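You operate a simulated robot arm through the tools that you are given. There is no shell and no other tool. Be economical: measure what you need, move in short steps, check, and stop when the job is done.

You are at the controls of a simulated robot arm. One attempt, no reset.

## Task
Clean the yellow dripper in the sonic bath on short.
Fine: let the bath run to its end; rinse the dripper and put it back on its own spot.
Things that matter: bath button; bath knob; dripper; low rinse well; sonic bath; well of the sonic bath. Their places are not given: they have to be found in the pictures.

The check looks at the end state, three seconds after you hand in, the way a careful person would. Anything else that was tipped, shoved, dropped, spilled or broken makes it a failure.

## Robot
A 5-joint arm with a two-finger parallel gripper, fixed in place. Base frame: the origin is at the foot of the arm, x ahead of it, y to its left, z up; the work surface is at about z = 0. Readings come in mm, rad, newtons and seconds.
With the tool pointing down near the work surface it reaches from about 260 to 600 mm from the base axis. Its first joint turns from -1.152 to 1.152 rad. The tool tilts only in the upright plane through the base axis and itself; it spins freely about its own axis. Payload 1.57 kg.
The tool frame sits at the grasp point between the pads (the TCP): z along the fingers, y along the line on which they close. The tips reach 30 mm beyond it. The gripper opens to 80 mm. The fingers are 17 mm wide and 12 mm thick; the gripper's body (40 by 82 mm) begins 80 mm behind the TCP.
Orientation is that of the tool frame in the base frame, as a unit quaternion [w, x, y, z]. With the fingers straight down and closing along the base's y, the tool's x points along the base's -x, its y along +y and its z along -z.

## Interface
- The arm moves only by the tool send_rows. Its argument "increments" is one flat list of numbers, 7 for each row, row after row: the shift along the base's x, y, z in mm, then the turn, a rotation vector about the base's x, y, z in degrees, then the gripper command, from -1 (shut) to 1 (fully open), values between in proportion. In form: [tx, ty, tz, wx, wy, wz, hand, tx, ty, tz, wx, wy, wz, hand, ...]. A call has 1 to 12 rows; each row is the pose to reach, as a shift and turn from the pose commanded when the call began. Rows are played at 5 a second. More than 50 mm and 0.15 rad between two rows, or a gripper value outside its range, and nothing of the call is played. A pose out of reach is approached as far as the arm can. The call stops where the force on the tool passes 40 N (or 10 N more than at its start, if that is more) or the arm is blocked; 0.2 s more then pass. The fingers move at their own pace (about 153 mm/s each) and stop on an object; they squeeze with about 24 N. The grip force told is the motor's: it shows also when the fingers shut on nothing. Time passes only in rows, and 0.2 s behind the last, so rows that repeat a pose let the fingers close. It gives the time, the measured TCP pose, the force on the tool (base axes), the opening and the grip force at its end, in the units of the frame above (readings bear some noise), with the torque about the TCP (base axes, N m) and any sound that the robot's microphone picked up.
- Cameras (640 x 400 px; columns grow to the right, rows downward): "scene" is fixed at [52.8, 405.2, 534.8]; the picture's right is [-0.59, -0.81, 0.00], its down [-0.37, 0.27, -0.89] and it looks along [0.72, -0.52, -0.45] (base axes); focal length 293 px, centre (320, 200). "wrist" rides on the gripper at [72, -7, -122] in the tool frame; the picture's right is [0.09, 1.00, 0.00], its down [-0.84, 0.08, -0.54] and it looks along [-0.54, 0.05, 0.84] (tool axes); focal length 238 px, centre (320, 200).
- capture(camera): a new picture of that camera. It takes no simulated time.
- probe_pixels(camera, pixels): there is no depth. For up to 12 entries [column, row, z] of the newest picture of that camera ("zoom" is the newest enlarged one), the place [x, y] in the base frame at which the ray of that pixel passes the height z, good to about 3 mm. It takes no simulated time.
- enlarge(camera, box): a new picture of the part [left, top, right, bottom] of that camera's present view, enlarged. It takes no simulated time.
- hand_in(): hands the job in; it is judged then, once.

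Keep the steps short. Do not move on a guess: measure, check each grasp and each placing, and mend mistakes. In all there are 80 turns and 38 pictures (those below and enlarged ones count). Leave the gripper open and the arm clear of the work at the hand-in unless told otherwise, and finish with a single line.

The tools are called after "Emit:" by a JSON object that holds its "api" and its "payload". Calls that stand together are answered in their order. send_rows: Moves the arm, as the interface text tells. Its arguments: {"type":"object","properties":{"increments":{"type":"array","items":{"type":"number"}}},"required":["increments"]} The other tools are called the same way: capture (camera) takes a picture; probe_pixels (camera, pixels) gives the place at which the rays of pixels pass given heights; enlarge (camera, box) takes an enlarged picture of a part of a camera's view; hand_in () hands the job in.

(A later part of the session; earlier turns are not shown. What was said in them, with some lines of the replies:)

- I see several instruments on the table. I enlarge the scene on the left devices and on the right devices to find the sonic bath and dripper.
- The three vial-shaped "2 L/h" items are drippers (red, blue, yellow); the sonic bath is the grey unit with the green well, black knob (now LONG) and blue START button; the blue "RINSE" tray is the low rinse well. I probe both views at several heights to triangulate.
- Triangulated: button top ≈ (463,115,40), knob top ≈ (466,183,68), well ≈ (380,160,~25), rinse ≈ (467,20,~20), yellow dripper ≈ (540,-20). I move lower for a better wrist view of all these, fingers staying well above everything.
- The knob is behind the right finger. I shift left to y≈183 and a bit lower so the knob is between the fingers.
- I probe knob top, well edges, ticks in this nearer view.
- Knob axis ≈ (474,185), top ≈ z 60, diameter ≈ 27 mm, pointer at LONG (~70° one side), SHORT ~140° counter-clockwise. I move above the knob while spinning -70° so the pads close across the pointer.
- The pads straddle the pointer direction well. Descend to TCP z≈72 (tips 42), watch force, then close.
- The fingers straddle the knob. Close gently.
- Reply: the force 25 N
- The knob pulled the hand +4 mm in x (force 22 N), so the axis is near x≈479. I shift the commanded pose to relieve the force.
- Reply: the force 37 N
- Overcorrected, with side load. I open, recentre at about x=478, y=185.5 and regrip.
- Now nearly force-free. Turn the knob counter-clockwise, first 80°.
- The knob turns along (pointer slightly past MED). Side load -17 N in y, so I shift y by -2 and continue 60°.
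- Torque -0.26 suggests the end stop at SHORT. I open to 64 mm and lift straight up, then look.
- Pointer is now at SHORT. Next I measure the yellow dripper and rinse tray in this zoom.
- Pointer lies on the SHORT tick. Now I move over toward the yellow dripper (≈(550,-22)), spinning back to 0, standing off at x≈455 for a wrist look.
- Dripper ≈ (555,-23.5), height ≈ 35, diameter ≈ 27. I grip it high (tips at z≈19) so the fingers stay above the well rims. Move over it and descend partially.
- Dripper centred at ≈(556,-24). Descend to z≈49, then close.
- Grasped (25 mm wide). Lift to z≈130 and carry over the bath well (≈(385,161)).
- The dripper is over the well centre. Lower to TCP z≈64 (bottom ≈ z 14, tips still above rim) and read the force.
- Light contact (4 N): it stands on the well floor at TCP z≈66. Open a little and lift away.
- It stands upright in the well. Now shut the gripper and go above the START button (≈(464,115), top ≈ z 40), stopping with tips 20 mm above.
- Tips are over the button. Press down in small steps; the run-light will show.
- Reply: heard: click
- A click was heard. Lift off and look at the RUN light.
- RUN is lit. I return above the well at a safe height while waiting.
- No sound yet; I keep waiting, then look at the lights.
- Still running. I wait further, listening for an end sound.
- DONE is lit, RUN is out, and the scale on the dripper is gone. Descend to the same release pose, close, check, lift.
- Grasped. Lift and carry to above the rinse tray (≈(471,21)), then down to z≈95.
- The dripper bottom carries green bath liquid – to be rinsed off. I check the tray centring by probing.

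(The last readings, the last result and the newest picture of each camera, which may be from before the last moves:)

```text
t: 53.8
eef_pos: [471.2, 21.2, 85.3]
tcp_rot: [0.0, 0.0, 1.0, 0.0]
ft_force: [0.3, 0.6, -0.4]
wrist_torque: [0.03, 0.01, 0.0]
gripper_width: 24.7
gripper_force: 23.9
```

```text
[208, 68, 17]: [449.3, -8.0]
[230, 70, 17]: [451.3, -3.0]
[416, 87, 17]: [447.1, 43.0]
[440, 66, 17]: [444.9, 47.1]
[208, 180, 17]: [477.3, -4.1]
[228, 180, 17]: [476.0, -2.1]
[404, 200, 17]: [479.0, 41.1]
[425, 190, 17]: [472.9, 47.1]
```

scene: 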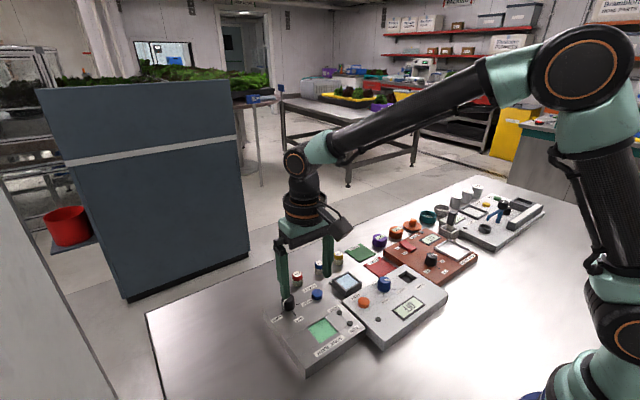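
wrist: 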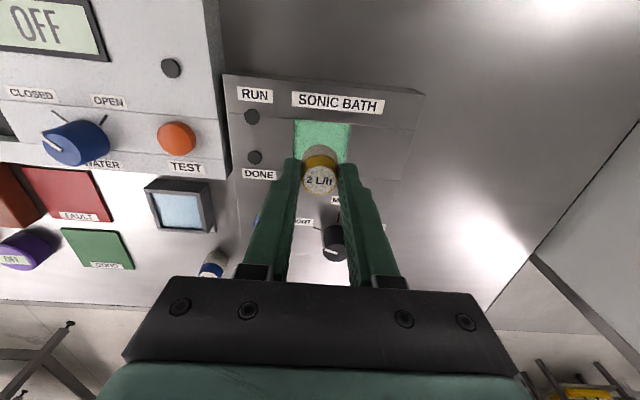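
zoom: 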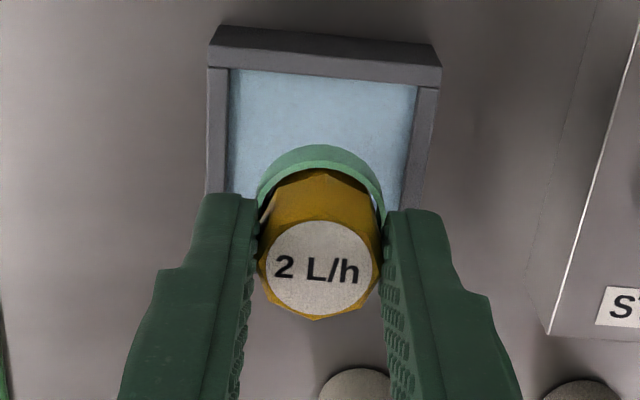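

Centred. Lower in small steps to TCP z≈56 (bottom ≈ z 6, tips above the rim), reading forces.

Emit:
{"api": "send_rows", "payload": {"increments": [0.5, -0.5, -10, 0, 0, 0, -0.5, 0.5, -0.5, -18, 0, 0, 0, -0.5, 0.5, -0.5, -24, 0, 0, 0, -0.5, 0.5, -0.5, -29, 0, 0, 0, -0.5, 0.5, -0.5, -29, 0, 0, 0, -0.5]}}

Emit:
{"api": "enlarge", "payload": {"camera": "scene", "box": [300, 235, 390, 305]}}

```text
t: 55.0
eef_pos: [471.9, 19.9, 57.1]
tcp_rot: [0.0, 0.0, 1.0, 0.0]
ft_force: [-0.7, -0.2, -0.3]
wrist_torque: [0.01, -0.01, -0.01]
gripper_width: 24.6
gripper_force: 24.3
```

```text
5.71 times, centred on (345, 270) of scene
```

zoom: 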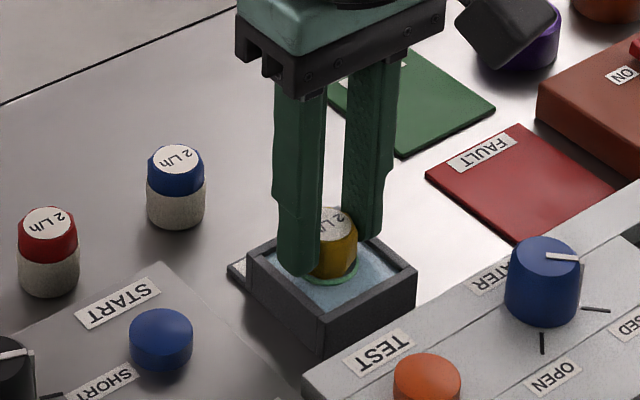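

No contact yet, and a green rim is still just above the water. Lower gently by up to 5 mm, then dwell.

Emit:
{"api": "send_rows", "payload": {"increments": [0, 0, -1.5, 0, 0, 0, -0.5, 0, 0, -3, 0, 0, 0, -0.5, 0, 0, -4.5, 0, 0, 0, -0.5, 0, 0, -4.5, 0, 0, 0, -0.5, 0, 0, -4.5, 0, 0, 0, -0.5, 0, 0, -4.5, 0, 0, 0, -0.5, 0, 0, -4.5, 0, 0, 0, -0.5, 0, 0, -4.5, 0, 0, 0, -0.5, 0, 0, -4.5, 0, 0, 0, -0.5, 0, 0, -4.5, 0, 0, 0, -0.5]}}

Emit:
{"api": "enlarge", "payload": {"camera": "scene", "box": [300, 235, 390, 305]}}

```text
t: 57.2
eef_pos: [472.2, 21.6, 52.6]
tcp_rot: [0.001, 0.0, 1.0, 0.0]
ft_force: [0.0, -0.9, 2.3]
wrist_torque: [-0.06, 0.02, -0.01]
gripper_width: 24.6
gripper_force: 24.1
```

```text
5.71 times, centred on (345, 270) of scene
```

zoom: 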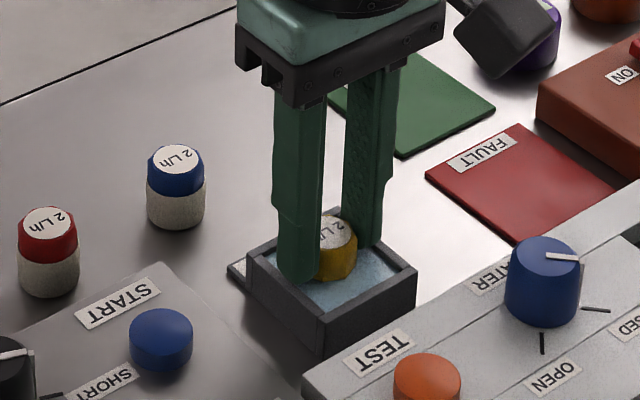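

The green film is gone: rinsed. Lift, pause over the tray to drip, carry back above its own spot (555.8,-23.4), and go down near the table.

Emit:
{"api": "send_rows", "payload": {"increments": [0, 0, 25, 0, 0, 0, -0.5, 0, 0, 40, 0, 0, 0, -0.5, 0, 0, 40, 0, 0, 0, -0.5, 0, 0, 40, 0, 0, 0, -0.5, 0, 0, 40, 0, 0, 0, -0.5, 0, 0, 60, 0, 0, 0, -0.5, 28, -14.5, 60, 0, 0, 0, -0.5, 56, -29, 60, 0, 0, 0, -0.5, 84, -43.5, 60, 0, 0, 0, -0.5, 84, -43.5, 30, 0, 0, 0, -0.5, 84, -43.5, 8, 0, 0, 0, -0.5, 84, -43.5, 8, 0, 0, 0, -0.5]}}

Emit:
{"api": "send_rows", "payload": {"increments": [0, 0, -5, 0, 0, 0, -0.5, 0, 0, -9, 0, 0, 0, -0.5, 0, 0, -10.2, 0, 0, 0, -0.5, 0, 0, -10.2, 0, 0, 0, -0.5]}}

```text
t: 59.8
eef_pos: [554.4, -23.8, 62.1]
tcp_rot: [0.0, 0.0, 1.0, 0.0]
ft_force: [0.1, -0.1, -0.6]
wrist_torque: [0.04, 0.0, 0.01]
gripper_width: 24.8
gripper_force: 24.2
```

```text
t: 60.8
eef_pos: [555.5, -22.3, 51.0]
tcp_rot: [0.0, 0.001, 1.0, 0.001]
ft_force: [0.2, -0.2, -1.0]
wrist_torque: [-0.02, -0.02, -0.01]
gripper_width: 24.5
gripper_force: 23.9
```

No contact yet; lower in half-millimetre steps until it touches.

Emit:
{"api": "send_rows", "payload": {"increments": [0, 0, -0.5, 0, 0, 0, -0.5, 0, 0, -1, 0, 0, 0, -0.5, 0, 0, -1.5, 0, 0, 0, -0.5, 0, 0, -1.5, 0, 0, 0, -0.5]}}

```text
t: 61.8
eef_pos: [555.1, -23.9, 49.3]
tcp_rot: [0.0, 0.0, 1.0, 0.0]
ft_force: [-0.5, 0.3, 1.9]
wrist_torque: [0.05, 0.02, 0.01]
gripper_width: 24.7
gripper_force: 24.5
```

Light contact (≈2 N). Release to 40 mm, lift straight, and look.

Emit:
{"api": "send_rows", "payload": {"increments": [0, 0, 0, 0, 0, 0, 0.1, 0, 0, 0, 0, 0, 0, 0.1, 0, 0, 30, 0, 0, 0, 0.1, 0, 0, 70, 0, 0, 0, 0.1, 0, 0, 110, 0, 0, 0, 0.1, -40, 0, 140, 0, 0, 0, 0.1, -80, 0, 160, 0, 0, 0, 0.8, -120, 0, 180, 0, 0, 0, 1, -120, 0, 180, 0, 0, 0, 1]}}

Emit:
{"api": "enlarge", "payload": {"camera": "scene", "box": [260, 220, 400, 350]}}

```text
t: 63.8
eef_pos: [435.9, -23.9, 229.1]
tcp_rot: [0.0, 0.0, 1.0, 0.0]
ft_force: [-0.2, -0.5, 0.5]
wrist_torque: [0.01, 0.04, 0.06]
gripper_width: 80.0
gripper_force: 0.1
```

```text
3.08 times, centred on (330, 285) of scene
```

zoom: 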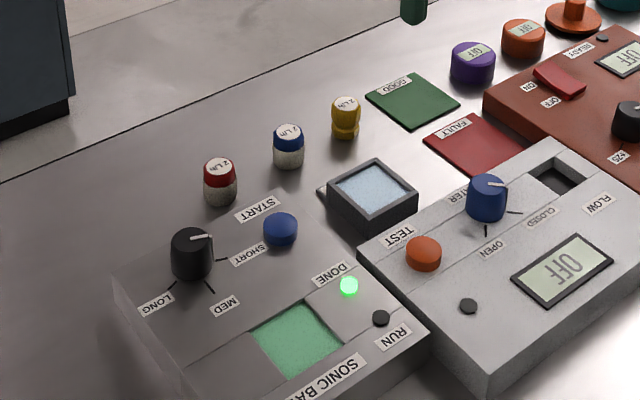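

The dripper stands clean and upright on its old spot: its top is at scene pixel (338,254), the same as at the start. The arm is clear, the gripper is open and the other objects look undisturbed, so I hand in.

Emit:
{"api": "hand_in", "payload": {}}

```text
The job is handed in.
```

The yellow dripper ran through the full short sonic bath, was rinsed and now stands back on its own spot; the job is handed in.
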